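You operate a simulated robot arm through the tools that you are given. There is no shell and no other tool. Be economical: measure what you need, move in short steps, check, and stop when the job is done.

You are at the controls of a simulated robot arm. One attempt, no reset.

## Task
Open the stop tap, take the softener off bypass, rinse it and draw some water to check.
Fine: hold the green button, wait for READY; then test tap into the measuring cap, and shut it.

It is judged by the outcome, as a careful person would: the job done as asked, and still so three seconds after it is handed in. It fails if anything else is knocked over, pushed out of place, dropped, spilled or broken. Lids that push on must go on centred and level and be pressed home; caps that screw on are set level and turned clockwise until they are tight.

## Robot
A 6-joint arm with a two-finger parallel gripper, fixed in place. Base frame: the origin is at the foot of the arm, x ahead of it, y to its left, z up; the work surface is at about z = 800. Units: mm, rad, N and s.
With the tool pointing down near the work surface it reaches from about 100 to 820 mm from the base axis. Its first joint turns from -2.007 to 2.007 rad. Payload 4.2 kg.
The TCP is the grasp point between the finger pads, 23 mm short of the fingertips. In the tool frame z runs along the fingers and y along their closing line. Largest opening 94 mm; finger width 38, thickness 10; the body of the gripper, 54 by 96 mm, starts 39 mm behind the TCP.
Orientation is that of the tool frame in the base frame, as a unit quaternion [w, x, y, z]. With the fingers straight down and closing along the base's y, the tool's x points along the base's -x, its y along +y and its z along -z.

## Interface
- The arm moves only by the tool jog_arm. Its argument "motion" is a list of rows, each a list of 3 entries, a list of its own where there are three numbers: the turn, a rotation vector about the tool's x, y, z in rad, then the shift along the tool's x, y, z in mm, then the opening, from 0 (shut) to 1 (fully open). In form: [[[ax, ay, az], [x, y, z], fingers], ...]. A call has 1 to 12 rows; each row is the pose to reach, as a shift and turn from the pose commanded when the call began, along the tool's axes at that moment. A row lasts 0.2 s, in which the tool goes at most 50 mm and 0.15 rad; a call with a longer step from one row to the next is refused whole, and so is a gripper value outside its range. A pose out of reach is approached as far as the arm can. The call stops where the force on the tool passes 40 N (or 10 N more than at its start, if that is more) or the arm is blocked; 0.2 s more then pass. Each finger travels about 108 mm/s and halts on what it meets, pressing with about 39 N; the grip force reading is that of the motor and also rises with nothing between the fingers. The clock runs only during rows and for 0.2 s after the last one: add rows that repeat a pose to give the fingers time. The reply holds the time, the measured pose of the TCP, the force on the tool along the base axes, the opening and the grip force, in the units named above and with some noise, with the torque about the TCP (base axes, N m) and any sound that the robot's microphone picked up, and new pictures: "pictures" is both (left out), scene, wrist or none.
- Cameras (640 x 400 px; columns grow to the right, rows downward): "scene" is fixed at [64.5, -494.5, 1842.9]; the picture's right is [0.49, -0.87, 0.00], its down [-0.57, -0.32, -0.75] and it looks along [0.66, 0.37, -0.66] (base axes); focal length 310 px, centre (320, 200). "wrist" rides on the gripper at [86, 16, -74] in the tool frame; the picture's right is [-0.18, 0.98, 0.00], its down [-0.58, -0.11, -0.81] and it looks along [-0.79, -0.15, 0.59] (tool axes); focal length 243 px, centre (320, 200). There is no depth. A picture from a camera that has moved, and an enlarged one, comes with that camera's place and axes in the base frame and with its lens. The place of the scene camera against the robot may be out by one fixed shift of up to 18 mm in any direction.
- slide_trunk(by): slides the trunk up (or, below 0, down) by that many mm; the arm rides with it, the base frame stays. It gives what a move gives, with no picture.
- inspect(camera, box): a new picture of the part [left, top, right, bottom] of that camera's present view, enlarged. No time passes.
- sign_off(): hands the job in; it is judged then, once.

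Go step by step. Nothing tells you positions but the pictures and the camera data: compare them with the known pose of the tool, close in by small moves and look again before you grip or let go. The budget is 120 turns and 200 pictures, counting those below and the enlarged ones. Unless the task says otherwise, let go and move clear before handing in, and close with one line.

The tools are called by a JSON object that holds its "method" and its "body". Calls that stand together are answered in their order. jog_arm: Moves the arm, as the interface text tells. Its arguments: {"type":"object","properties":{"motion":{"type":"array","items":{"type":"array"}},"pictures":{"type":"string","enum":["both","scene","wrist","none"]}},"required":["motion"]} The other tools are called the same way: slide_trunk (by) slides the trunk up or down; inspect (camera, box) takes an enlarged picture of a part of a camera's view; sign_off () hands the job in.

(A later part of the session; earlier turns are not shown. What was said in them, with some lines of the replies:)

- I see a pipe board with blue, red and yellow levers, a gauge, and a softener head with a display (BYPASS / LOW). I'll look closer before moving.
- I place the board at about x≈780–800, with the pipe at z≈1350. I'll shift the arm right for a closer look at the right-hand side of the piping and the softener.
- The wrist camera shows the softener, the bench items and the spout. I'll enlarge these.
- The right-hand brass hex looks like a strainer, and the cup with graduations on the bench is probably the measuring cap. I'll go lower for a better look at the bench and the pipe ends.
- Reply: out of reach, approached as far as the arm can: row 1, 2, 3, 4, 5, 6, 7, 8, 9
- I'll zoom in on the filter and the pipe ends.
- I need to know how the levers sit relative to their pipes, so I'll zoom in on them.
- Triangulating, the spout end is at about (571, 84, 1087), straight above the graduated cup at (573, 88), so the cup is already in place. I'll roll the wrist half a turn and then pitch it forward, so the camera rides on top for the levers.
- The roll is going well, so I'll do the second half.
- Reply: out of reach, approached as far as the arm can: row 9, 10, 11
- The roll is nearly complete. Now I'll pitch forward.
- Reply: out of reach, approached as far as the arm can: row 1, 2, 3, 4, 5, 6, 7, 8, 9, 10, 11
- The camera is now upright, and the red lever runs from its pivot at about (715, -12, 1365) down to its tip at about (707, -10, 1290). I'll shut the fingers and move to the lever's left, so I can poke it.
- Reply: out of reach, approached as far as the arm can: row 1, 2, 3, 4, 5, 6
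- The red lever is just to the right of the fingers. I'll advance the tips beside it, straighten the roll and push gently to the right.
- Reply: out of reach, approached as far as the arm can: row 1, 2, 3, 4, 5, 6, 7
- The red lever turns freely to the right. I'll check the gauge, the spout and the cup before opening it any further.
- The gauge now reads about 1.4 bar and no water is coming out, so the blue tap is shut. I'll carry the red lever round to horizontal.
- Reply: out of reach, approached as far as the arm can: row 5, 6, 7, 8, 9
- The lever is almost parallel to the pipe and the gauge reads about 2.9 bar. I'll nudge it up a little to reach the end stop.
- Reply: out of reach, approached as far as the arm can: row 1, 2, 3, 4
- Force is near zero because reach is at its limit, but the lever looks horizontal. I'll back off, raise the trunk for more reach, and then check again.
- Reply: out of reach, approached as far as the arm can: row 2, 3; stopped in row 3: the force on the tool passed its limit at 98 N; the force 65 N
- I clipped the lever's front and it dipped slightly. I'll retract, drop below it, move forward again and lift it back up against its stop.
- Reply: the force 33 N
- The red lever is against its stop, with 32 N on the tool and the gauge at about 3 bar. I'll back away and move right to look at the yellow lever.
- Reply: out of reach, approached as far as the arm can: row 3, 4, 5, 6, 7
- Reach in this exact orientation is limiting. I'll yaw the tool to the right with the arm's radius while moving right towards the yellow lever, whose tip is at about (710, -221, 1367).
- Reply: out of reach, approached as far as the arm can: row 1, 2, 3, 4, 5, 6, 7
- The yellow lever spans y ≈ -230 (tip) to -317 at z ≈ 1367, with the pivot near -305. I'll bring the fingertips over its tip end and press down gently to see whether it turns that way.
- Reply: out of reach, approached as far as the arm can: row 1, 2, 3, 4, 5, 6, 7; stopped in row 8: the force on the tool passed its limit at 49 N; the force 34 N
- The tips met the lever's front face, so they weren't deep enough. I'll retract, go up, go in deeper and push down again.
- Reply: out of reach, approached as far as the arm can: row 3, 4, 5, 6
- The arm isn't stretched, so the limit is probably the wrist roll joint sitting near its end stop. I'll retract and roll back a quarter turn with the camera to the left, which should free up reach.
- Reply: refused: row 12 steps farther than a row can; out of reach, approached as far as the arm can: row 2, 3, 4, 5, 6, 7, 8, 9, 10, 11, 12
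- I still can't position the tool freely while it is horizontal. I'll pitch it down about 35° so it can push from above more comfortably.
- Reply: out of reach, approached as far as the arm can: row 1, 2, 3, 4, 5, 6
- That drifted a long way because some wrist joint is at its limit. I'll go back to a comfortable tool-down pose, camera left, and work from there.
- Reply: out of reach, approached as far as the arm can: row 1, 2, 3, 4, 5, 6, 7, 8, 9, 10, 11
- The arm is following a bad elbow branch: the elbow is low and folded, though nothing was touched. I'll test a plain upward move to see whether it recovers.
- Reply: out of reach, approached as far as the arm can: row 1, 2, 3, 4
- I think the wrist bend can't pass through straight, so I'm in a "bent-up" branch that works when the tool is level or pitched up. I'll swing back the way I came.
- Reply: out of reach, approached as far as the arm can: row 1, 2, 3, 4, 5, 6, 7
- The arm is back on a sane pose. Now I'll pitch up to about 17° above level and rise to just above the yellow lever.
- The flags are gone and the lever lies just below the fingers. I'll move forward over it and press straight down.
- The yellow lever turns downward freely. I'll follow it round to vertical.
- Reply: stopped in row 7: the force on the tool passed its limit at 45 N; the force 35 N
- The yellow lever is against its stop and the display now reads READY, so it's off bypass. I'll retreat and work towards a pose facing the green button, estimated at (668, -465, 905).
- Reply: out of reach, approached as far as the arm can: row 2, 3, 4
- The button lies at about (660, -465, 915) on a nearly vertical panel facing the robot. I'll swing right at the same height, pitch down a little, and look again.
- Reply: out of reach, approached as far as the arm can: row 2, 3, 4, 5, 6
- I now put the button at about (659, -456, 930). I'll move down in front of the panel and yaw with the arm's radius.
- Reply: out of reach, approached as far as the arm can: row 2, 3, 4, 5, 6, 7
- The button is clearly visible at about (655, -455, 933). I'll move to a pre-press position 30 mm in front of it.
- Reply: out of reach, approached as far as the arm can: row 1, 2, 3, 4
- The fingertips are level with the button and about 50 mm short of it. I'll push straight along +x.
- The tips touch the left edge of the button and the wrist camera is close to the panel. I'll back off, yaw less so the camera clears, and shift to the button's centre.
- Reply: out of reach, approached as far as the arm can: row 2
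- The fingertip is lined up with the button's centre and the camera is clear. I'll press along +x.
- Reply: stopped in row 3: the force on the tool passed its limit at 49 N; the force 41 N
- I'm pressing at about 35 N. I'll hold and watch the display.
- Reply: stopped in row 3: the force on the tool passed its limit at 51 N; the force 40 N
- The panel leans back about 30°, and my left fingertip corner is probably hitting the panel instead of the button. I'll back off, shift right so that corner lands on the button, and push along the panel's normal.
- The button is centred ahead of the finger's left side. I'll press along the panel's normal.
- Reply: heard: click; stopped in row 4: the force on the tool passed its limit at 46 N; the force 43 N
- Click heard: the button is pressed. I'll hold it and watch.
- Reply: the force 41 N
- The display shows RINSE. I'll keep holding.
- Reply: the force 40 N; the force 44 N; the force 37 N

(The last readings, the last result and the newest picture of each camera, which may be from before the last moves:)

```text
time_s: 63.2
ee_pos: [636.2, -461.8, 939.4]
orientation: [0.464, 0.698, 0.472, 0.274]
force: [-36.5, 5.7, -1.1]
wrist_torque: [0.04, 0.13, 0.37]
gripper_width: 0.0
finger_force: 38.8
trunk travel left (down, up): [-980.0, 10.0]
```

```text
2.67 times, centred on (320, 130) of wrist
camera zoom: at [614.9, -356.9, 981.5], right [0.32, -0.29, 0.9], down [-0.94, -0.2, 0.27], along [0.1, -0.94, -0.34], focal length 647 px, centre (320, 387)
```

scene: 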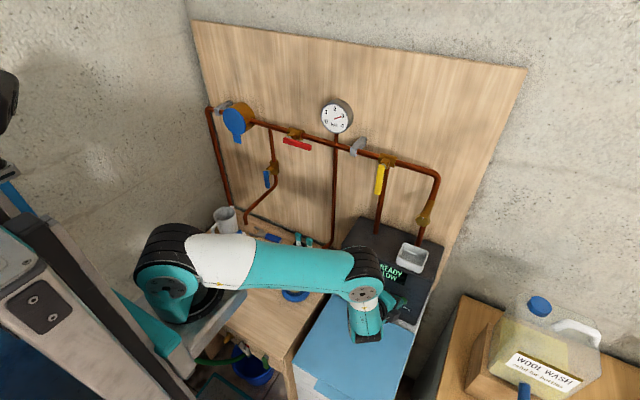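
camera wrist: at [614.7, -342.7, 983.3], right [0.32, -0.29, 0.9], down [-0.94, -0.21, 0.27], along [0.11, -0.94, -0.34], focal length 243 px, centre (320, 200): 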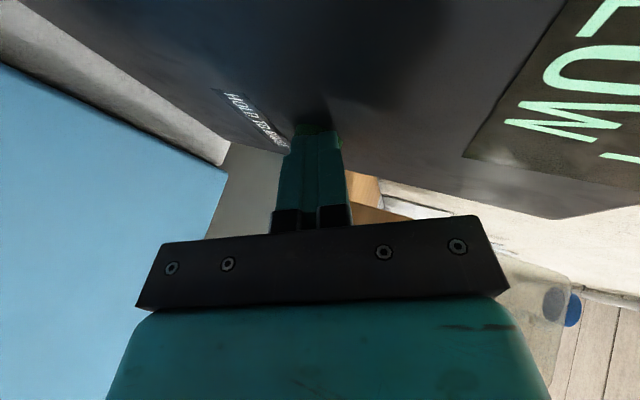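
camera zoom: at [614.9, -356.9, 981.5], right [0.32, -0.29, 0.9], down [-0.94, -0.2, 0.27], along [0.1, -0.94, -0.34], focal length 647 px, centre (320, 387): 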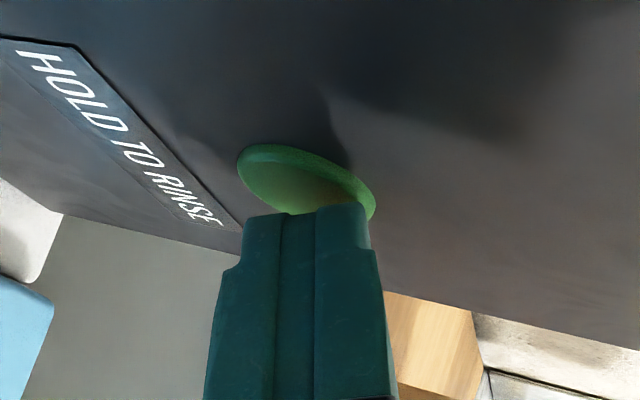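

Still in RINSE after about 9 s of holding. I'll hold a bit longer.

{"method": "jog_arm", "body": {"motion": [[[0, 0, 0], [0, 0, 0], 0], [[0, 0, 0], [0, 0, 0], 0], [[0, 0, 0], [0, 0, 0], 0], [[0, 0, 0], [0, 0, 0], 0], [[0, 0, 0], [0, 0, 0], 0], [[0, 0, 0], [0, 0, 0], 0], [[0, 0, 0], [0, 0, 0], 0], [[0, 0, 0], [0, 0, 0], 0], [[0, 0, 0], [0, 0, 0], 0], [[0, 0, 0], [0, 0, 0], 0], [[0, 0, 0], [0, 0, 0], 0], [[0, 0, 0], [0, 0, 0], 0]], "pictures": "none"}}

{"method": "jog_arm", "body": {"motion": [[[0, 0, 0], [0, 0, 0], 0], [[0, 0, 0], [0, 0, 0], 0], [[0, 0, 0], [0, 0, 0], 0], [[0, 0, 0], [0, 0, 0], 0], [[0, 0, 0], [0, 0, 0], 0], [[0, 0, 0], [0, 0, 0], 0], [[0, 0, 0], [0, 0, 0], 0], [[0, 0, 0], [0, 0, 0], 0], [[0, 0, 0], [0, 0, 0], 0], [[0, 0, 0], [0, 0, 0], 0]], "pictures": "none"}}

{"method": "inspect", "body": {"camera": "scene", "box": [340, 230, 440, 330]}}

```text
time_s: 65.8
ee_pos: [635.2, -463.3, 938.8]
orientation: [0.463, 0.698, 0.472, 0.274]
force: [-35.6, 2.3, 2.7]
wrist_torque: [0.03, 0.06, 0.27]
gripper_width: 0.0
finger_force: 39.4
trunk travel left (down, up): [-980.0, 10.0]
```

```text
time_s: 68.0
ee_pos: [634.7, -462.4, 938.9]
orientation: [0.463, 0.698, 0.473, 0.274]
force: [-34.6, 2.6, 4.0]
wrist_torque: [0.05, -0.02, 0.27]
gripper_width: 0.0
finger_force: 39.1
trunk travel left (down, up): [-980.0, 10.0]
```

```text
4.00 times, centred on (390, 280) of scene
camera zoom: at [64.5, -494.5, 1842.9], right [0.49, -0.87, 0.0], down [-0.57, -0.32, -0.75], along [0.66, 0.37, -0.66], focal length 1242 px, centre (40, -120)
```

zoom: 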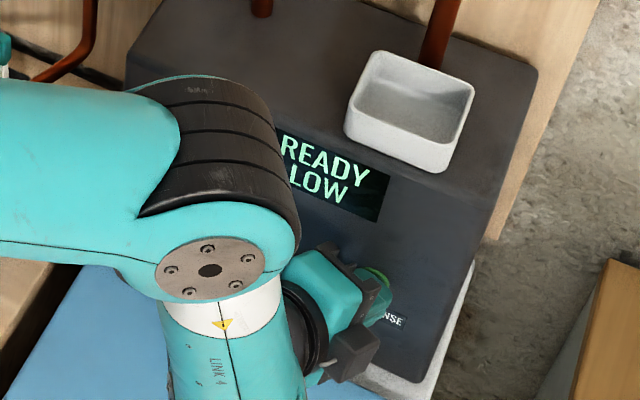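

The rinse is done and the display reads READY. I'll release the button and back away along the way I came in.

{"method": "jog_arm", "body": {"motion": [[[0, 0, 0], [0, 0, -12], 0], [[0, 0, 0], [-3, 10, -35], 0], [[0, 0, 0], [-6, 20, -60], 0], [[0, 0, 0], [-9, 45, -85], 0], [[0, 0, 0], [0, 85, -100], 0], [[0, 0, 0], [10, 125, -110], 0]]}}

```text
time_s: 69.4
ee_pos: [600.9, -427.3, 1097.6]
orientation: [0.463, 0.699, 0.472, 0.273]
force: [-0.4, 0.0, -0.1]
wrist_torque: [-0.01, -0.03, 0.01]
gripper_width: 0.0
finger_force: 38.7
trunk travel left (down, up): [-980.0, 10.0]
camera wrist: at [580.5, -321.2, 1139.3], right [0.32, -0.29, 0.9], down [-0.94, -0.2, 0.27], along [0.1, -0.93, -0.34], focal length 243 px, centre (320, 200)
```

scene: 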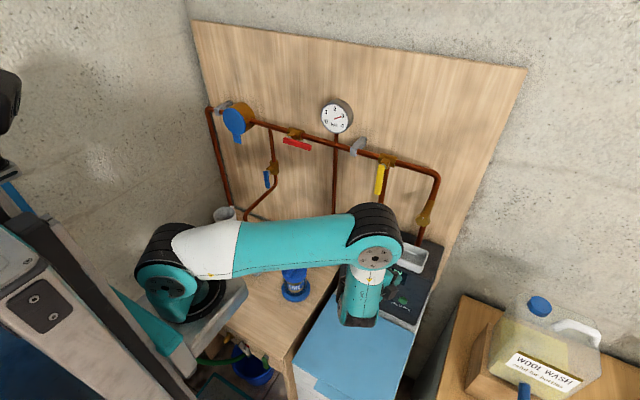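
wrist: 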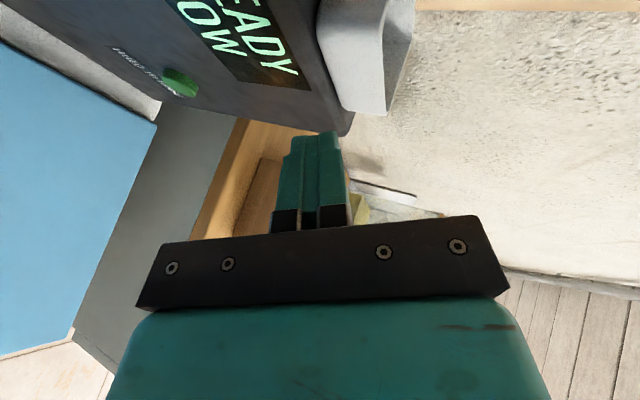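

Now I'll rise and swing left, levelling the tool for the blue lever.

{"method": "jog_arm", "body": {"motion": [[[-0.04, 0, 0], [5, 36, -17], 0], [[-0.1, 0, 0], [30, 65, -35], 0], [[-0.16, 0, 0], [65, 80, -50], 0], [[-0.22, 0, 0], [103, 90, -63], 0], [[-0.28, 0, 0], [142, 98, -76], 0], [[-0.34, 0, 0], [181, 106, -88], 0], [[-0.4, 0, 0], [220, 113, -101], 0]], "pictures": "scene"}}

```text
time_s: 71.0
ee_pos: [652.3, -199.9, 1230.9]
orientation: [0.594, 0.591, 0.409, 0.362]
force: [0.0, -0.7, 0.8]
wrist_torque: [-0.03, -0.02, 0.01]
gripper_width: 0.1
finger_force: 39.2
out of reach, approached as far as the arm can: row 3, 4, 5
trunk travel left (down, up): [-980.0, 10.0]
```

scene: 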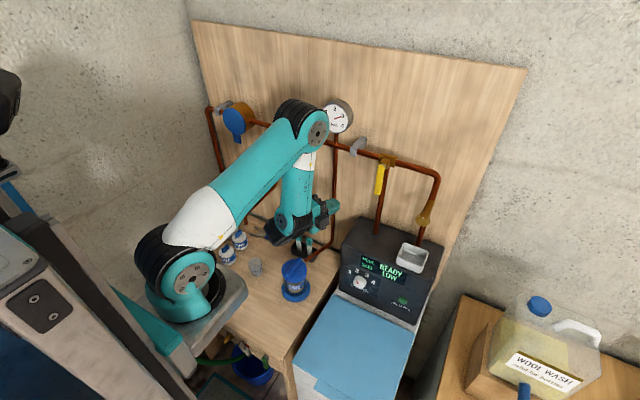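

The tool is level now. I'll keep swinging left towards the blue lever, yawing to face the board with a slight downward pitch.

{"method": "jog_arm", "body": {"motion": [[[0.05, 0.057, 0], [27, 8, -16], 0], [[0.1, 0.114, 0], [54, 14, -33], 0], [[0.15, 0.171, 0], [81, 20, -50], 0], [[0.2, 0.228, 0], [108, 25, -66], 0], [[0.25, 0.285, 0], [135, 29, -82], 0], [[0.3, 0.342, 0], [162, 33, -98], 0], [[0.35, 0.4, 0], [188, 36, -115], 0]]}}

```text
time_s: 72.6
ee_pos: [625.3, 17.3, 1240.0]
orientation: [0.389, 0.6, 0.574, 0.399]
force: [0.2, 0.2, -0.2]
wrist_torque: [0.0, -0.02, 0.01]
gripper_width: 0.0
finger_force: 39.3
out of reach, approached as far as the arm can: row 5, 6, 7
trunk travel left (down, up): [-980.0, 10.0]
camera wrist: at [564.0, 103.0, 1287.7], right [0.37, -0.22, 0.9], down [-0.8, -0.57, 0.19], along [0.47, -0.79, -0.39], focal length 243 px, centre (320, 200)
```

scene: 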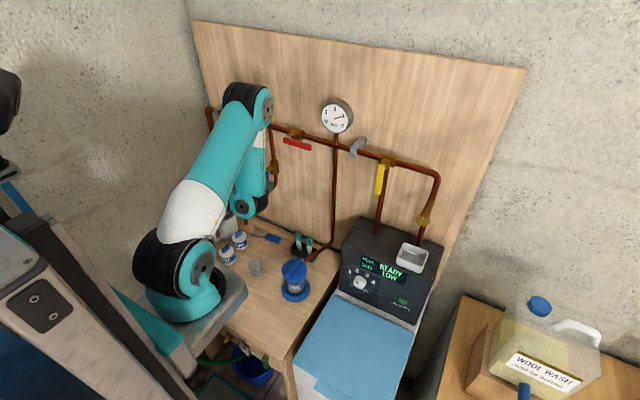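
wrist: 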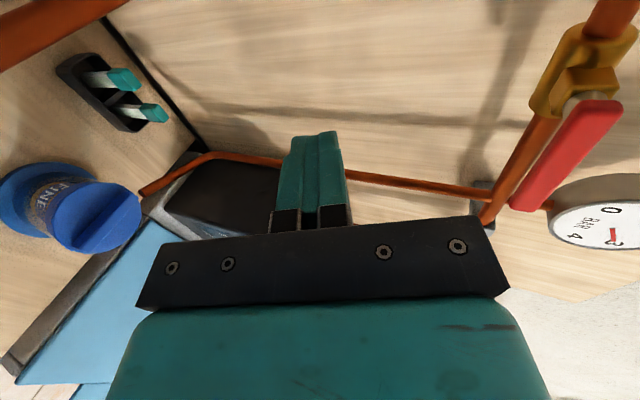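

Yaw is zero with about 22° of downward pitch. I'll roll the camera back on top.

{"method": "jog_arm", "body": {"motion": [[[0, 0, 0.145], [0, 0, 0], 0], [[0, 0, 0.29], [0, 0, 0], 0], [[0, 0, 0.435], [0, 0, 0], 0], [[0, 0, 0.58], [0, 0, 0], 0], [[0, 0, 0.725], [0, 0, 0], 0], [[0, 0, 0.87], [0, 0, 0], 0], [[0, 0, 1.015], [0, 0, 0], 0], [[0, 0, 1.16], [0, 0, 0], 0], [[0, 0, 1.305], [0, 0, 0], 0], [[0, 0, 1.45], [0, 0, 0], 0], [[0, 0, 1.57], [0, 0, 0], 0]]}}

```text
time_s: 75.0
ee_pos: [626.3, 14.7, 1239.9]
orientation: [-0.007, 0.83, -0.02, 0.558]
force: [-0.2, 0.6, -0.2]
wrist_torque: [0.01, 0.01, -0.01]
gripper_width: 0.0
finger_force: 39.0
trunk travel left (down, up): [-980.0, 10.0]
camera wrist: at [588.8, -3.6, 1349.7], right [-0.1, -0.97, -0.2], down [-0.96, 0.14, -0.23], along [0.25, 0.17, -0.95], focal length 243 px, centre (320, 200)
```

scene: 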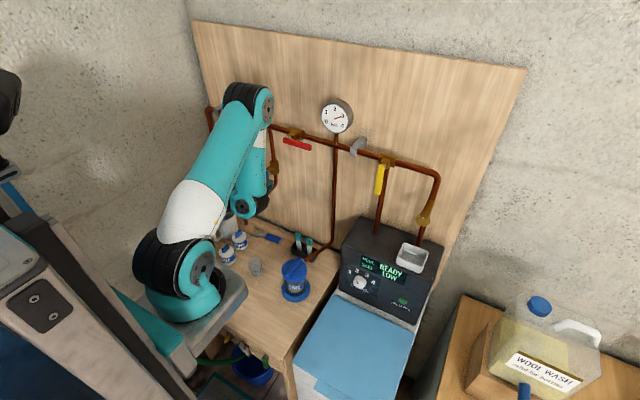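
wrist: 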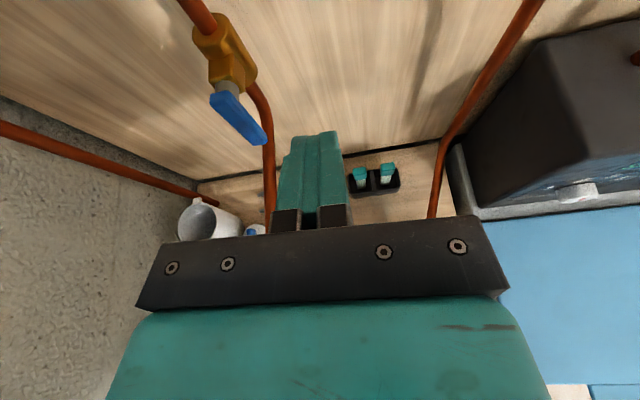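

I can see the lever clearly: it hangs at y≈79, x≈703, z from 1161 to 1228, with the spout pipe passing below it at about z 1150. I'll open the fingers to about 42 mm and line up so they straddle the lever.

{"method": "jog_arm", "body": {"motion": [[[0, 0, 0], [-5, -22, 5], 0.45], [[0, 0, 0], [-11, -44, 12], 0.45], [[0, 0, 0], [-17.7, -63.6, 18], 0.45], [[0, 0, 0], [-17.7, -63.6, 18], 0.45]]}}

```text
time_s: 76.0
ee_pos: [612.1, 53.3, 1204.4]
orientation: [-0.005, 0.831, -0.019, 0.556]
force: [1.3, 0.6, 1.3]
wrist_torque: [0.02, 0.05, -0.01]
gripper_width: 42.6
finger_force: 0.1
out of reach, approached as far as the arm can: row 1, 2, 3, 4
trunk travel left (down, up): [-980.0, 10.0]
camera wrist: at [574.6, 34.5, 1314.5], right [-0.1, -0.98, -0.2], down [-0.96, 0.14, -0.23], along [0.25, 0.17, -0.95], focal length 243 px, centre (320, 200)
```

scene: 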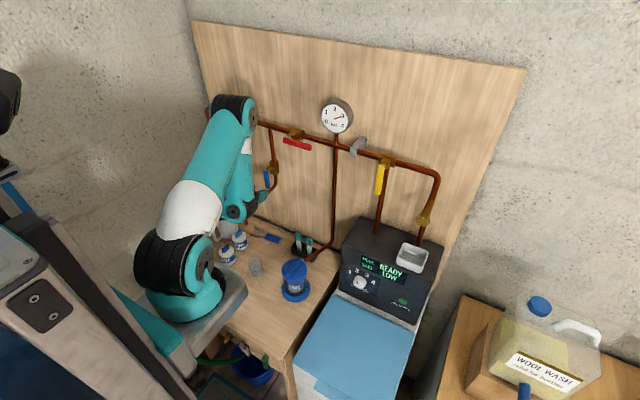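
wrist: 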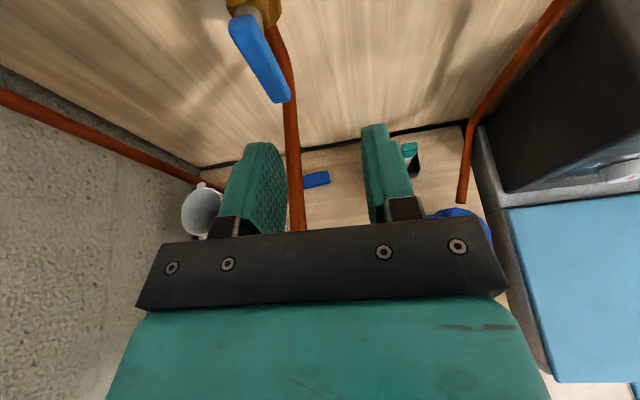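

{"method": "jog_arm", "body": {"motion": [[[0, 0, 0], [15, -15, 10], 0.45], [[0, 0, 0], [30, -30.5, 20], 0.45], [[0, 0, 0], [30, -30.5, 28], 0.45], [[0, 0, 0], [30, -30.5, 28], 0.45]]}}

```text
time_s: 77.0
ee_pos: [613.1, 54.0, 1205.6]
orientation: [-0.005, 0.831, -0.019, 0.555]
force: [0.2, 0.0, 0.8]
wrist_torque: [0.03, 0.02, 0.0]
gripper_width: 41.9
finger_force: 0.0
out of reach, approached as far as the arm can: row 1, 2, 3, 4
trunk travel left (down, up): [-980.0, 10.0]
camera wrist: at [574.6, 34.3, 1314.5], right [-0.1, -0.98, -0.2], down [-0.96, 0.14, -0.23], along [0.25, 0.17, -0.95], focal length 243 px, centre (320, 200)
```

scene: 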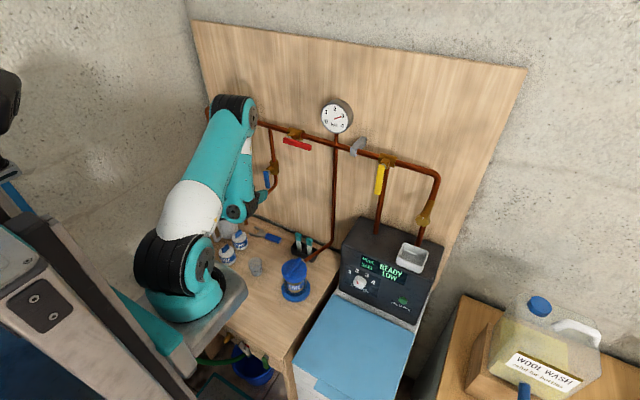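
wrist: 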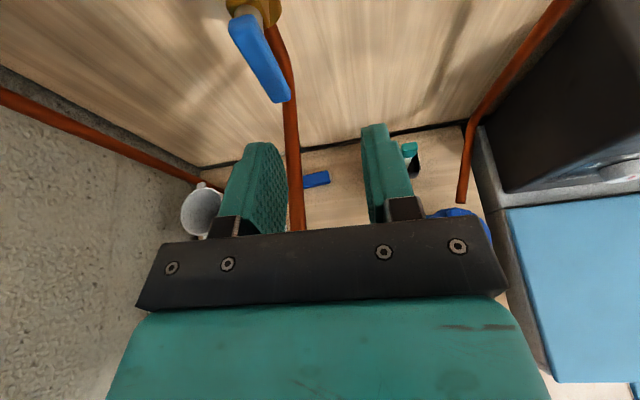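

It didn't move, so it's at a joint limit. I'll let the yaw follow the radius and pitch up slightly.

{"method": "jog_arm", "body": {"motion": [[[0.04, 0.07, -0.015], [15, -10, 10], 0.45], [[0.08, 0.14, -0.03], [30, -20, 20], 0.45], [[0.11, 0.2, -0.045], [33, -30, 26], 0.45], [[0.11, 0.2, -0.045], [33, -30, 26], 0.45]]}}

```text
time_s: 78.0
ee_pos: [648.7, 81.9, 1228.4]
orientation: [-0.036, 0.771, 0.03, 0.635]
force: [-0.6, 0.3, 0.3]
wrist_torque: [0.02, 0.0, -0.01]
gripper_width: 42.4
finger_force: 0.1
trunk travel left (down, up): [-980.0, 10.0]
camera wrist: at [592.4, 58.1, 1328.1], right [0.05, -0.98, -0.2], down [-0.91, 0.03, -0.42], along [0.41, 0.2, -0.89], focal length 243 px, centre (320, 200)
```

scene: 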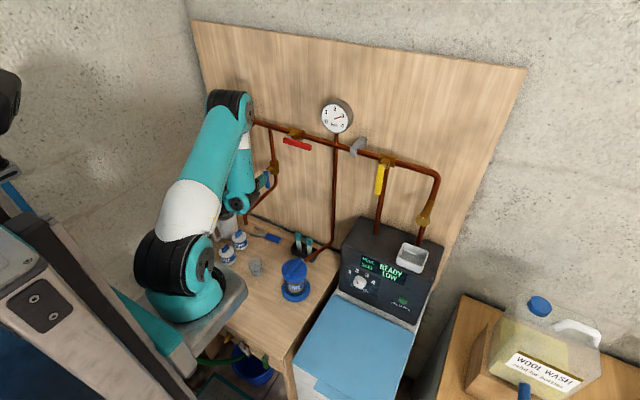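
wrist: 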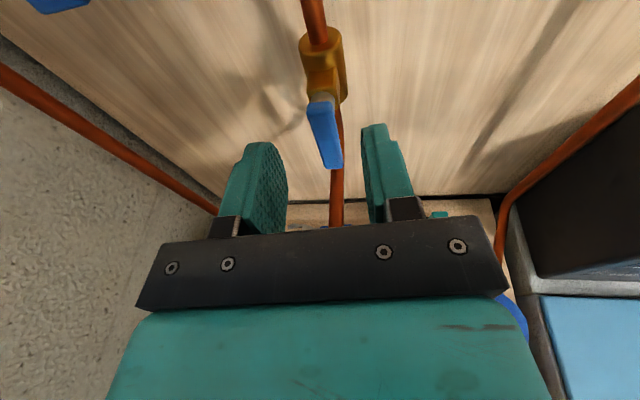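

No limit flags now. The lever is at about y 86, between the finger lines, so I'll move in to straddle it.

{"method": "jog_arm", "body": {"motion": [[[0, 0, 0], [-8, 1, 12], 0.45], [[0, 0, 0], [-16, 2, 24], 0.45], [[0, 0, 0], [-22, 2.6, 37], 0.45], [[0, 0, 0], [-25, 2.6, 48], 0.45], [[0, 0, 0], [-25, 2.6, 48], 0.45]]}}

```text
time_s: 79.2
ee_pos: [689.5, 81.4, 1193.4]
orientation: [-0.035, 0.771, 0.029, 0.636]
force: [-0.5, 0.4, 0.6]
wrist_torque: [-0.03, -0.01, 0.01]
gripper_width: 42.3
finger_force: 0.0
trunk travel left (down, up): [-980.0, 10.0]
camera wrist: at [634.7, 59.4, 1293.3], right [0.05, -0.98, -0.2], down [-0.91, 0.03, -0.41], along [0.41, 0.2, -0.89], focal length 243 px, centre (320, 200)
```

scene: 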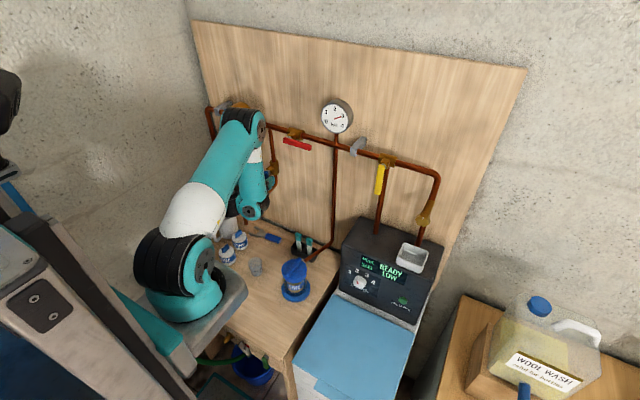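
wrist: 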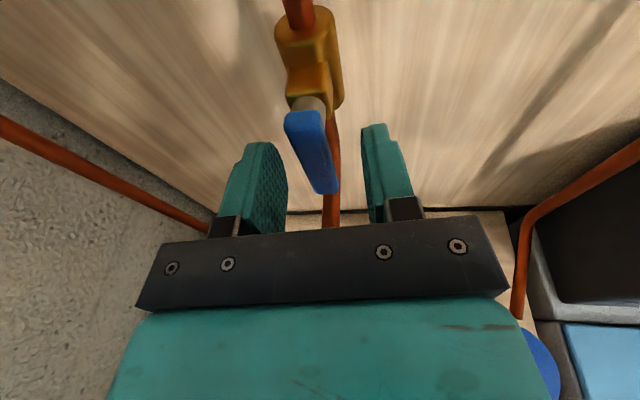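

The lever is between the fingers. I'll grip it, so I can turn it both ways with precise control.

{"method": "jog_arm", "body": {"motion": [[[0, 0, 0], [0, 0, 0], 0.3], [[0, 0, 0], [0, 0, 0], 0.15], [[0, 0, 0], [0, 0, 0], 0.1], [[0, 0, 0], [0, 0, 0], 0.1]], "pictures": "wrist"}}

{"method": "inspect", "body": {"camera": "scene", "box": [215, 160, 295, 290]}}

```text
time_s: 80.2
ee_pos: [690.0, 84.3, 1194.3]
orientation: [-0.036, 0.771, 0.031, 0.635]
force: [0.6, 30.2, 2.2]
wrist_torque: [-0.19, -0.24, 0.53]
gripper_width: 22.8
finger_force: 15.1
trunk travel left (down, up): [-980.0, 10.0]
camera wrist: at [634.5, 61.8, 1293.4], right [0.06, -0.98, -0.2], down [-0.91, 0.03, -0.42], along [0.41, 0.2, -0.89], focal length 243 px, centre (320, 200)
```

wrist: 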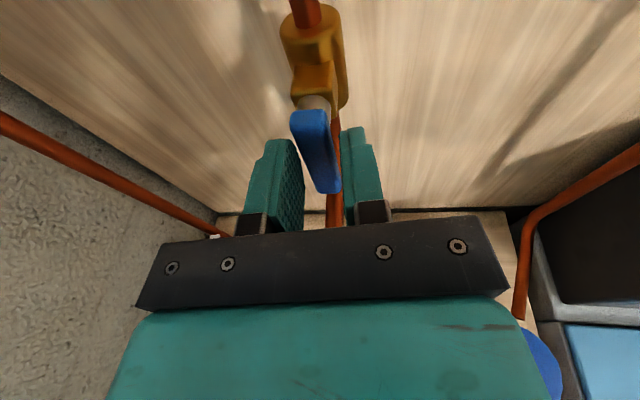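

```text
3.08 times, centred on (255, 225) of scene
camera zoom: at [64.5, -494.5, 1842.9], right [0.49, -0.87, 0.0], down [-0.57, -0.32, -0.75], along [0.66, 0.37, -0.66], focal length 955 px, centre (520, 123)
```

zoom: 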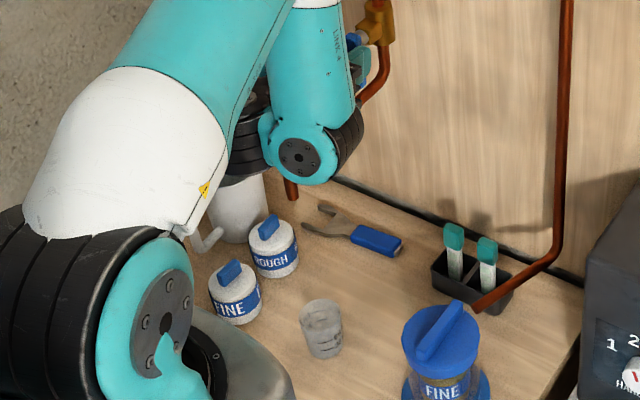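

The lever resists leftward pressure with 30 N, so the shut stop is on that side and it opens to the right. I'll centre the gripper 5 mm to the right and finish the grip.

{"method": "jog_arm", "body": {"motion": [[[0, 0, 0], [0, 3, 0], 0.22], [[0, 0, 0], [0, 6, 0], 0.18], [[0, 0, 0], [0, 6, 0], 0.12], [[0, 0, 0], [0, 6, 0], 0.08], [[0, 0, 0], [0, 6, 0], 0.08]], "pictures": "wrist"}}

```text
time_s: 80.9
ee_pos: [690.5, 84.2, 1193.6]
orientation: [-0.042, 0.771, 0.037, 0.634]
force: [4.6, 31.2, -1.9]
wrist_torque: [-0.17, 0.08, 0.53]
gripper_width: 25.0
finger_force: 15.6
trunk travel left (down, up): [-980.0, 10.0]
stopped in row 3: the force on the tool passed its limit at 42 N (the readings are from after the stop); the commanded pose is now the measured one
camera wrist: at [635.2, 59.3, 1293.4], right [0.07, -0.98, -0.2], down [-0.91, 0.02, -0.41], along [0.41, 0.21, -0.89], focal length 243 px, centre (320, 200)
```

wrist: 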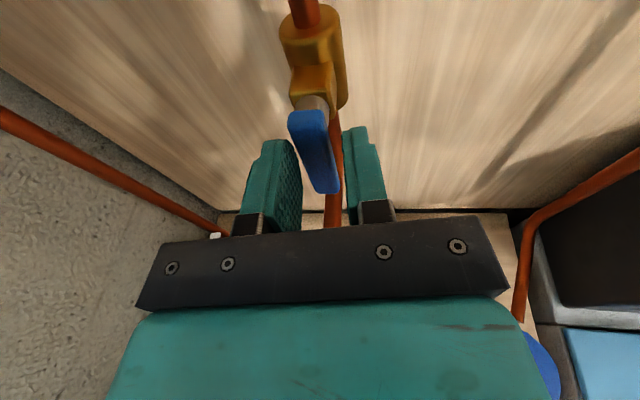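

Working through the picture geometry again: the left finger is the one touching, so the lever (y 77–92) resists going right and must open to the left. I'll recentre 3 mm left and grip.

{"method": "jog_arm", "body": {"motion": [[[0, 0, 0], [0, -1, 0], 0.35], [[0, 0, 0], [0, -3, 0], 0.35], [[0, 0, 0], [0, -3, 0], 0.2], [[0, 0, 0], [0, -3, 0], 0.1], [[0, 0, 0], [0, -3, 0], 0.1], [[0, 0, 0], [0, -3, 0], 0.1]], "pictures": "wrist"}}

```text
time_s: 82.3
ee_pos: [689.9, 84.6, 1193.4]
orientation: [-0.041, 0.771, 0.036, 0.634]
force: [-0.3, 31.0, 4.6]
wrist_torque: [-0.15, -0.22, 0.58]
gripper_width: 23.3
finger_force: 15.7
trunk travel left (down, up): [-980.0, 10.0]
camera wrist: at [634.8, 60.6, 1293.6], right [0.07, -0.98, -0.2], down [-0.91, 0.02, -0.41], along [0.41, 0.21, -0.89], focal length 243 px, centre (320, 200)
```

wrist: 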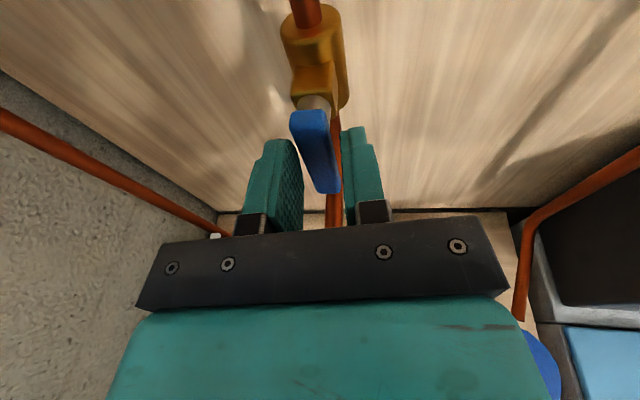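

{"method": "jog_arm", "body": {"motion": [[[0, 0, 0], [0, -3, 0], 0.35], [[0, 0, 0], [0, -6, 0], 0.35], [[0, 0, 0], [0, -6, 0], 0.2], [[0, 0, 0], [0, -6, 0], 0.1], [[0, 0, 0], [0, -6, 0], 0.1], [[0, 0, 0], [0, -6, 0], 0.1]], "pictures": "wrist"}}

```text
time_s: 83.7
ee_pos: [690.3, 87.9, 1192.8]
orientation: [-0.039, 0.771, 0.033, 0.635]
force: [-0.9, -2.5, -4.0]
wrist_torque: [0.01, -0.02, -0.37]
gripper_width: 17.8
finger_force: 44.7
trunk travel left (down, up): [-980.0, 10.0]
camera wrist: at [634.1, 63.4, 1293.2], right [0.06, -0.98, -0.2], down [-0.91, 0.03, -0.42], along [0.41, 0.21, -0.89], focal length 243 px, centre (320, 200)
```

wrist: 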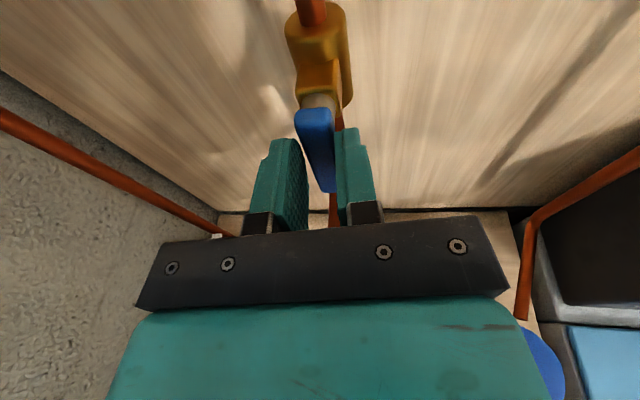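

I have a firm, balanced grip on the lever (17.8 mm). I'll test a small turn to the left about its pivot, 0.28 rad and back.

{"method": "jog_arm", "body": {"motion": [[[0.027, 0.014, 0.137], [0.3, -3.9, 0.3], 0.05], [[0.053, 0.028, 0.274], [1.1, -7.7, 0.56], 0.05]], "pictures": "wrist"}}

{"method": "inspect", "body": {"camera": "scene", "box": [215, 160, 295, 290]}}

```text
time_s: 84.4
ee_pos: [689.9, 90.4, 1193.9]
orientation: [-0.14, 0.76, -0.061, 0.632]
force: [-4.4, -21.1, -2.9]
wrist_torque: [0.11, -0.35, -0.99]
gripper_width: 17.8
finger_force: 44.9
trunk travel left (down, up): [-980.0, 10.0]
stopped in row 2: the force on the tool passed its limit at 42 N (the readings are from after the stop); the commanded pose is now the measured one
camera wrist: at [633.8, 40.6, 1283.2], right [0.05, -0.89, -0.46], down [-0.91, 0.15, -0.39], along [0.41, 0.44, -0.8], focal length 243 px, centre (320, 200)
```

wrist: 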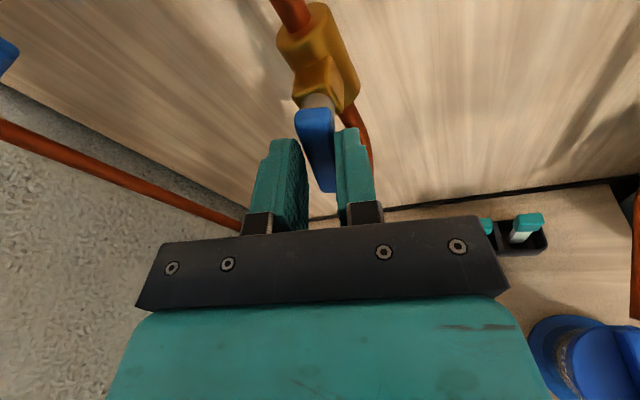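

```text
3.08 times, centred on (255, 225) of scene
camera zoom: at [64.5, -494.5, 1842.9], right [0.49, -0.87, 0.0], down [-0.57, -0.32, -0.75], along [0.66, 0.37, -0.66], focal length 955 px, centre (520, 123)
```

zoom: 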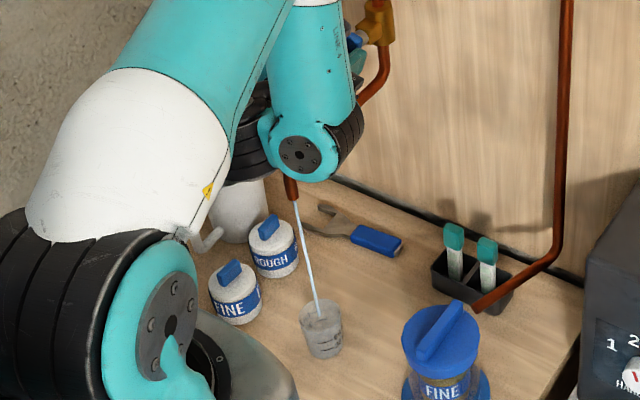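

Water is running neatly into the cup as a thin stream. I'll check the level; no time passes while I look.

{"method": "inspect", "body": {"camera": "scene", "box": [242, 245, 272, 285]}}

```text
10.00 times, centred on (257, 265) of scene
camera zoom: at [64.5, -494.5, 1842.9], right [0.49, -0.87, 0.0], down [-0.57, -0.32, -0.75], along [0.66, 0.37, -0.66], focal length 3105 px, centre (950, -450)
```

zoom: 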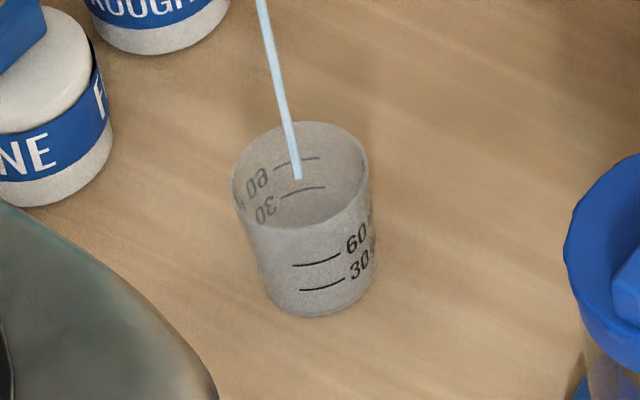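

The cup is marked 30 and 60 and is nearly empty so far. I'll hold briefly and look again.

{"method": "jog_arm", "body": {"motion": [[[0, 0, 0], [0, 0, 0], 0.05], [[0, 0, 0], [0, 0, 0], 0.05], [[0, 0, 0], [0, 0, 0], 0.05]], "pictures": "none"}}

{"method": "inspect", "body": {"camera": "scene", "box": [242, 245, 272, 285]}}

```text
time_s: 85.2
ee_pos: [689.1, 89.8, 1193.6]
orientation: [-0.141, 0.759, -0.06, 0.633]
force: [-2.2, -32.6, -6.0]
wrist_torque: [0.25, 0.49, -0.97]
gripper_width: 17.6
finger_force: 45.0
trunk travel left (down, up): [-980.0, 10.0]
```

```text
10.00 times, centred on (257, 265) of scene
camera zoom: at [64.5, -494.5, 1842.9], right [0.49, -0.87, 0.0], down [-0.57, -0.32, -0.75], along [0.66, 0.37, -0.66], focal length 3105 px, centre (950, -450)
```

zoom: 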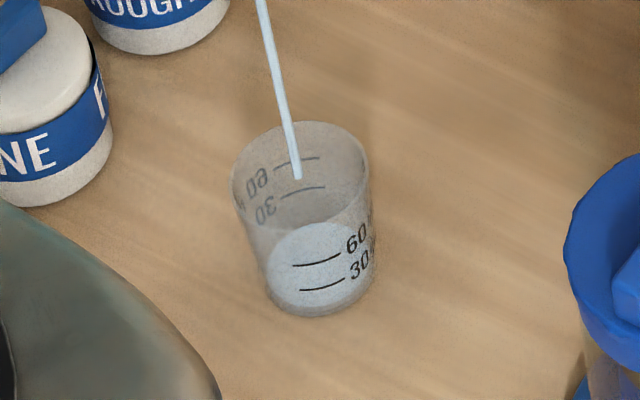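

About 15 ml so far, rising slowly. I'll hold a bit more, aiming to finish between the 30 and 60 marks.

{"method": "jog_arm", "body": {"motion": [[[0, 0, 0], [0, 0, 0], 0.05], [[0, 0, 0], [0, 0, 0], 0.05], [[0, 0, 0], [0, 0, 0], 0.05]], "pictures": "none"}}

{"method": "inspect", "body": {"camera": "scene", "box": [242, 245, 272, 285]}}

```text
time_s: 86.0
ee_pos: [689.7, 88.8, 1193.0]
orientation: [-0.14, 0.759, -0.061, 0.633]
force: [-6.5, -33.3, -9.5]
wrist_torque: [0.22, 0.42, -1.0]
gripper_width: 17.7
finger_force: 44.7
trunk travel left (down, up): [-980.0, 10.0]
```

```text
10.00 times, centred on (257, 265) of scene
camera zoom: at [64.5, -494.5, 1842.9], right [0.49, -0.87, 0.0], down [-0.57, -0.32, -0.75], along [0.66, 0.37, -0.66], focal length 3105 px, centre (950, -450)
```

zoom: 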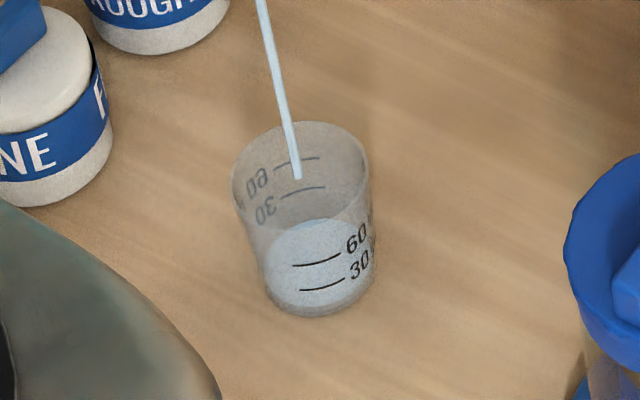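

The level is rising at roughly 7 ml per 0.8 s. I'll hold somewhat longer.

{"method": "jog_arm", "body": {"motion": [[[0, 0, 0], [0, 0, 0], 0.05], [[0, 0, 0], [0, 0, 0], 0.05], [[0, 0, 0], [0, 0, 0], 0.05], [[0, 0, 0], [0, 0, 0], 0.05], [[0, 0, 0], [0, 0, 0], 0.05], [[0, 0, 0], [0, 0, 0], 0.05], [[0, 0, 0], [0, 0, 0], 0.05]], "pictures": "none"}}

{"method": "inspect", "body": {"camera": "scene", "box": [242, 245, 272, 285]}}

```text
time_s: 87.6
ee_pos: [689.5, 90.1, 1193.0]
orientation: [-0.14, 0.759, -0.06, 0.633]
force: [-8.7, -32.7, -15.9]
wrist_torque: [0.23, 0.17, -1.1]
gripper_width: 17.7
finger_force: 44.7
trunk travel left (down, up): [-980.0, 10.0]
```

```text
10.00 times, centred on (257, 265) of scene
camera zoom: at [64.5, -494.5, 1842.9], right [0.49, -0.87, 0.0], down [-0.57, -0.32, -0.75], along [0.66, 0.37, -0.66], focal length 3105 px, centre (950, -450)
```

zoom: 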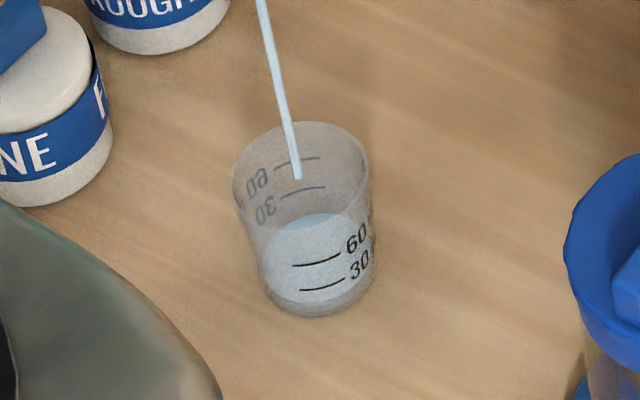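

The flow is only about 5 ml/s, so I'll keep holding.

{"method": "jog_arm", "body": {"motion": [[[0, 0, 0], [0, 0, 0], 0.05], [[0, 0, 0], [0, 0, 0], 0.05], [[0, 0, 0], [0, 0, 0], 0.05], [[0, 0, 0], [0, 0, 0], 0.05], [[0, 0, 0], [0, 0, 0], 0.05], [[0, 0, 0], [0, 0, 0], 0.05], [[0, 0, 0], [0, 0, 0], 0.05], [[0, 0, 0], [0, 0, 0], 0.05], [[0, 0, 0], [0, 0, 0], 0.05], [[0, 0, 0], [0, 0, 0], 0.05], [[0, 0, 0], [0, 0, 0], 0.05], [[0, 0, 0], [0, 0, 0], 0.05]], "pictures": "none"}}

{"method": "inspect", "body": {"camera": "scene", "box": [242, 245, 272, 285]}}

```text
time_s: 90.2
ee_pos: [689.3, 89.8, 1192.7]
orientation: [-0.142, 0.759, -0.06, 0.632]
force: [-8.9, -31.6, -17.5]
wrist_torque: [0.22, 0.38, -1.04]
gripper_width: 17.8
finger_force: 45.1
trunk travel left (down, up): [-980.0, 10.0]
```

```text
10.00 times, centred on (257, 265) of scene
camera zoom: at [64.5, -494.5, 1842.9], right [0.49, -0.87, 0.0], down [-0.57, -0.32, -0.75], along [0.66, 0.37, -0.66], focal length 3105 px, centre (950, -450)
```

zoom: 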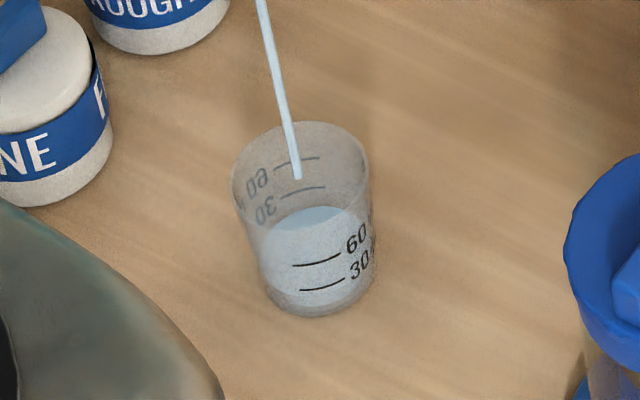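

The level is still below the 30 mark. I'll hold for two more stretches and then check.

{"method": "jog_arm", "body": {"motion": [[[0, 0, 0], [0, 0, 0], 0.05], [[0, 0, 0], [0, 0, 0], 0.05], [[0, 0, 0], [0, 0, 0], 0.05], [[0, 0, 0], [0, 0, 0], 0.05], [[0, 0, 0], [0, 0, 0], 0.05], [[0, 0, 0], [0, 0, 0], 0.05], [[0, 0, 0], [0, 0, 0], 0.05], [[0, 0, 0], [0, 0, 0], 0.05], [[0, 0, 0], [0, 0, 0], 0.05], [[0, 0, 0], [0, 0, 0], 0.05], [[0, 0, 0], [0, 0, 0], 0.05], [[0, 0, 0], [0, 0, 0], 0.05]], "pictures": "none"}}

{"method": "jog_arm", "body": {"motion": [[[0, 0, 0], [0, 0, 0], 0.05], [[0, 0, 0], [0, 0, 0], 0.05], [[0, 0, 0], [0, 0, 0], 0.05], [[0, 0, 0], [0, 0, 0], 0.05], [[0, 0, 0], [0, 0, 0], 0.05], [[0, 0, 0], [0, 0, 0], 0.05], [[0, 0, 0], [0, 0, 0], 0.05], [[0, 0, 0], [0, 0, 0], 0.05], [[0, 0, 0], [0, 0, 0], 0.05], [[0, 0, 0], [0, 0, 0], 0.05]], "pictures": "none"}}

{"method": "inspect", "body": {"camera": "scene", "box": [242, 245, 272, 285]}}

```text
time_s: 92.8
ee_pos: [690.3, 89.7, 1192.8]
orientation: [-0.14, 0.759, -0.061, 0.633]
force: [-11.0, -36.0, -18.9]
wrist_torque: [0.24, 0.42, -1.14]
gripper_width: 17.9
finger_force: 45.2
trunk travel left (down, up): [-980.0, 10.0]
```

```text
time_s: 95.0
ee_pos: [689.9, 88.8, 1193.8]
orientation: [-0.141, 0.76, -0.062, 0.632]
force: [-11.2, -36.8, -18.7]
wrist_torque: [0.22, 0.49, -1.1]
gripper_width: 17.8
finger_force: 44.5
trunk travel left (down, up): [-980.0, 10.0]
```

```text
10.00 times, centred on (257, 265) of scene
camera zoom: at [64.5, -494.5, 1842.9], right [0.49, -0.87, 0.0], down [-0.57, -0.32, -0.75], along [0.66, 0.37, -0.66], focal length 3105 px, centre (950, -450)
```

zoom: 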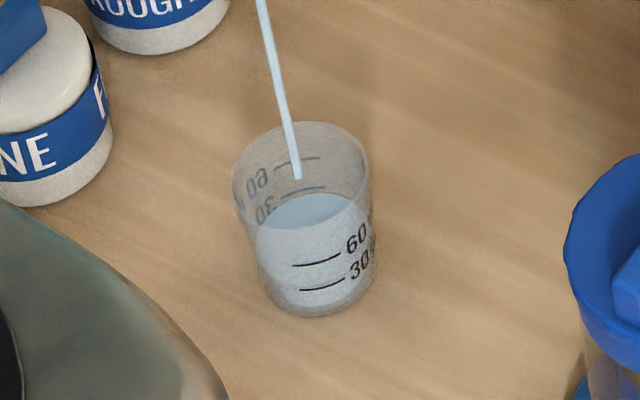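

The level is just under the 30 mark. One more stretch should bring it to about 40 ml.

{"method": "jog_arm", "body": {"motion": [[[0, 0, 0], [0, 0, 0], 0.05], [[0, 0, 0], [0, 0, 0], 0.05], [[0, 0, 0], [0, 0, 0], 0.05], [[0, 0, 0], [0, 0, 0], 0.05], [[0, 0, 0], [0, 0, 0], 0.05], [[0, 0, 0], [0, 0, 0], 0.05], [[0, 0, 0], [0, 0, 0], 0.05], [[0, 0, 0], [0, 0, 0], 0.05], [[0, 0, 0], [0, 0, 0], 0.05], [[0, 0, 0], [0, 0, 0], 0.05], [[0, 0, 0], [0, 0, 0], 0.05], [[0, 0, 0], [0, 0, 0], 0.05]], "pictures": "none"}}

{"method": "jog_arm", "body": {"motion": [[[0, 0, 0], [0, 0, 0], 0.05], [[0, 0, 0], [0, 0, 0], 0.05], [[0, 0, 0], [0, 0, 0], 0.05], [[0, 0, 0], [0, 0, 0], 0.05], [[0, 0, 0], [0, 0, 0], 0.05]], "pictures": "none"}}

{"method": "inspect", "body": {"camera": "scene", "box": [242, 245, 272, 285]}}

```text
time_s: 97.6
ee_pos: [688.6, 88.7, 1193.4]
orientation: [-0.141, 0.759, -0.06, 0.633]
force: [-10.2, -35.9, -17.9]
wrist_torque: [0.24, 0.5, -1.08]
gripper_width: 17.8
finger_force: 45.5
trunk travel left (down, up): [-980.0, 10.0]
```

```text
time_s: 98.8
ee_pos: [690.6, 90.0, 1193.7]
orientation: [-0.141, 0.759, -0.061, 0.632]
force: [-8.9, -36.4, -16.1]
wrist_torque: [0.23, 0.47, -1.09]
gripper_width: 17.8
finger_force: 45.5
trunk travel left (down, up): [-980.0, 10.0]
```

```text
10.00 times, centred on (257, 265) of scene
camera zoom: at [64.5, -494.5, 1842.9], right [0.49, -0.87, 0.0], down [-0.57, -0.32, -0.75], along [0.66, 0.37, -0.66], focal length 3105 px, centre (950, -450)
```

zoom: 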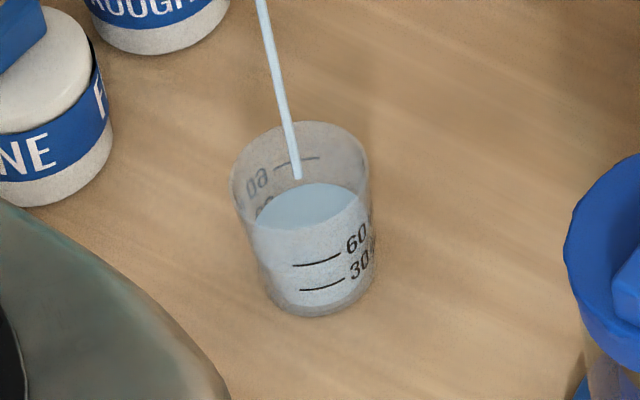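

The level is above 30. Now I'll turn the lever back to the shut stop.

{"method": "jog_arm", "body": {"motion": [[[-0.027, -0.014, -0.137], [0, 2, 0], 0.05], [[-0.05, -0.025, -0.25], [0, 4, 0], 0.05], [[-0.058, -0.03, -0.3], [0, 6, 0], 0.05], [[-0.058, -0.03, -0.3], [0, 8, 0], 0.05]], "pictures": "wrist"}}

{"method": "inspect", "body": {"camera": "scene", "box": [215, 160, 295, 290]}}

```text
time_s: 99.8
ee_pos: [690.0, 87.4, 1193.6]
orientation: [-0.029, 0.769, 0.043, 0.637]
force: [17.5, 7.0, 18.8]
wrist_torque: [0.76, -0.81, -0.11]
gripper_width: 18.0
finger_force: 45.1
trunk travel left (down, up): [-980.0, 10.0]
camera wrist: at [633.6, 66.0, 1293.5], right [0.07, -0.98, -0.17], down [-0.91, 0.01, -0.42], along [0.42, 0.18, -0.89], focal length 243 px, centre (320, 200)
```

wrist: 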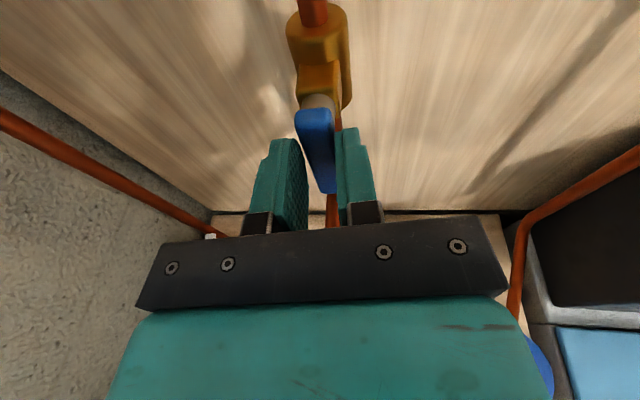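

```text
3.08 times, centred on (255, 225) of scene
camera zoom: at [64.5, -494.5, 1842.9], right [0.49, -0.87, 0.0], down [-0.57, -0.32, -0.75], along [0.66, 0.37, -0.66], focal length 955 px, centre (520, 123)
```

zoom: 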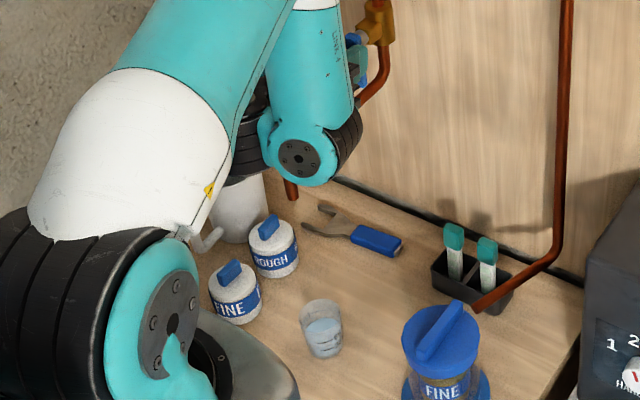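

The water has stopped and the lever is vertical. I'll release and back straight out.

{"method": "jog_arm", "body": {"motion": [[[0, 0, 0], [0, 0, 0], 0.3], [[0, 0, 0], [0, -2, 0], 0.45], [[0, 0, 0], [0, -2, 0], 0.45], [[0, 0, 0], [5, -2, -15], 0.45], [[0, 0, 0], [18, -2, -32], 0.45], [[0, 0, 0], [25, -2, -46], 0.45]]}}

{"method": "inspect", "body": {"camera": "scene", "box": [235, 150, 315, 290]}}

{"method": "inspect", "body": {"camera": "scene", "box": [270, 90, 450, 290]}}

```text
time_s: 101.2
ee_pos: [647.2, 84.6, 1225.8]
orientation: [-0.025, 0.773, 0.039, 0.632]
force: [0.9, -0.5, -0.5]
wrist_torque: [0.01, 0.03, 0.02]
gripper_width: 42.4
finger_force: 0.0
trunk travel left (down, up): [-980.0, 10.0]
camera wrist: at [593.4, 63.9, 1326.3], right [0.06, -0.98, -0.17], down [-0.91, 0.02, -0.41], along [0.41, 0.18, -0.9], focal length 243 px, centre (320, 200)
```

scene: 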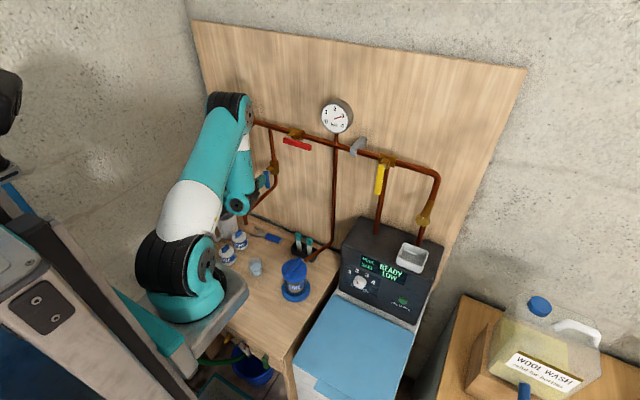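
wrist: 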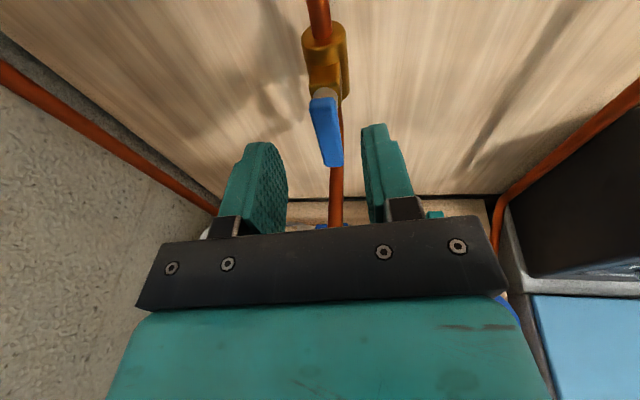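

```text
2.86 times, centred on (275, 220) of scene
camera zoom: at [64.5, -494.5, 1842.9], right [0.49, -0.87, 0.0], down [-0.57, -0.32, -0.75], along [0.66, 0.37, -0.66], focal length 887 px, centre (449, 143)
```

zoom: 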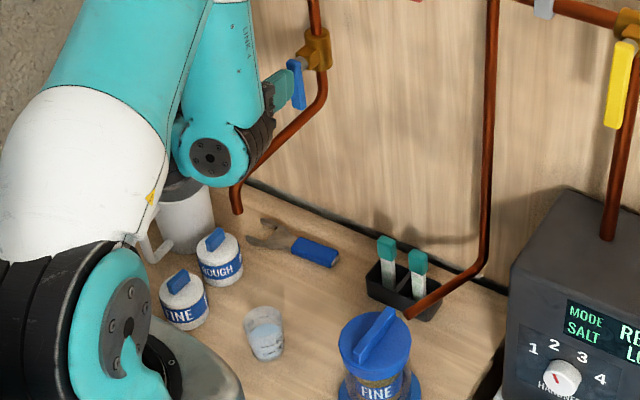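

```text
2.00 times, centred on (360, 190) of scene
camera zoom: at [64.5, -494.5, 1842.9], right [0.49, -0.87, 0.0], down [-0.57, -0.32, -0.75], along [0.66, 0.37, -0.66], focal length 621 px, centre (240, 220)
```

zoom: 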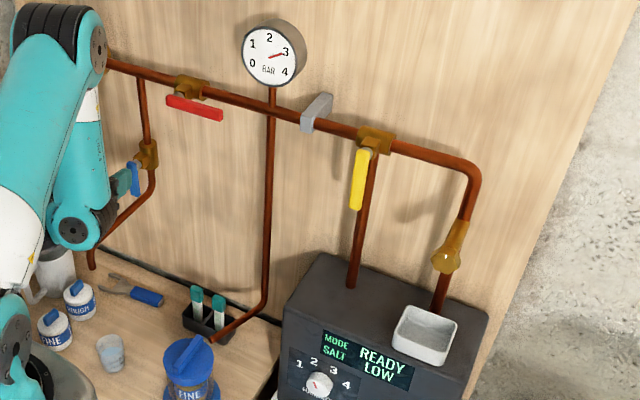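

The stop tap is open at about 3 bar, the display reads READY, the blue tap is shut with no drip, and the cup holds a little over 30 ml. Nothing else has moved and the gripper is clear, so I'm handing in.

{"method": "sign_off", "body": {}}

```text
The job is handed in.
```

The stop tap is open, the softener is off bypass and rinsed to READY, and the measuring cap holds a little over 30 ml with the test tap shut. The display still shows salt LOW, as it did at the start.
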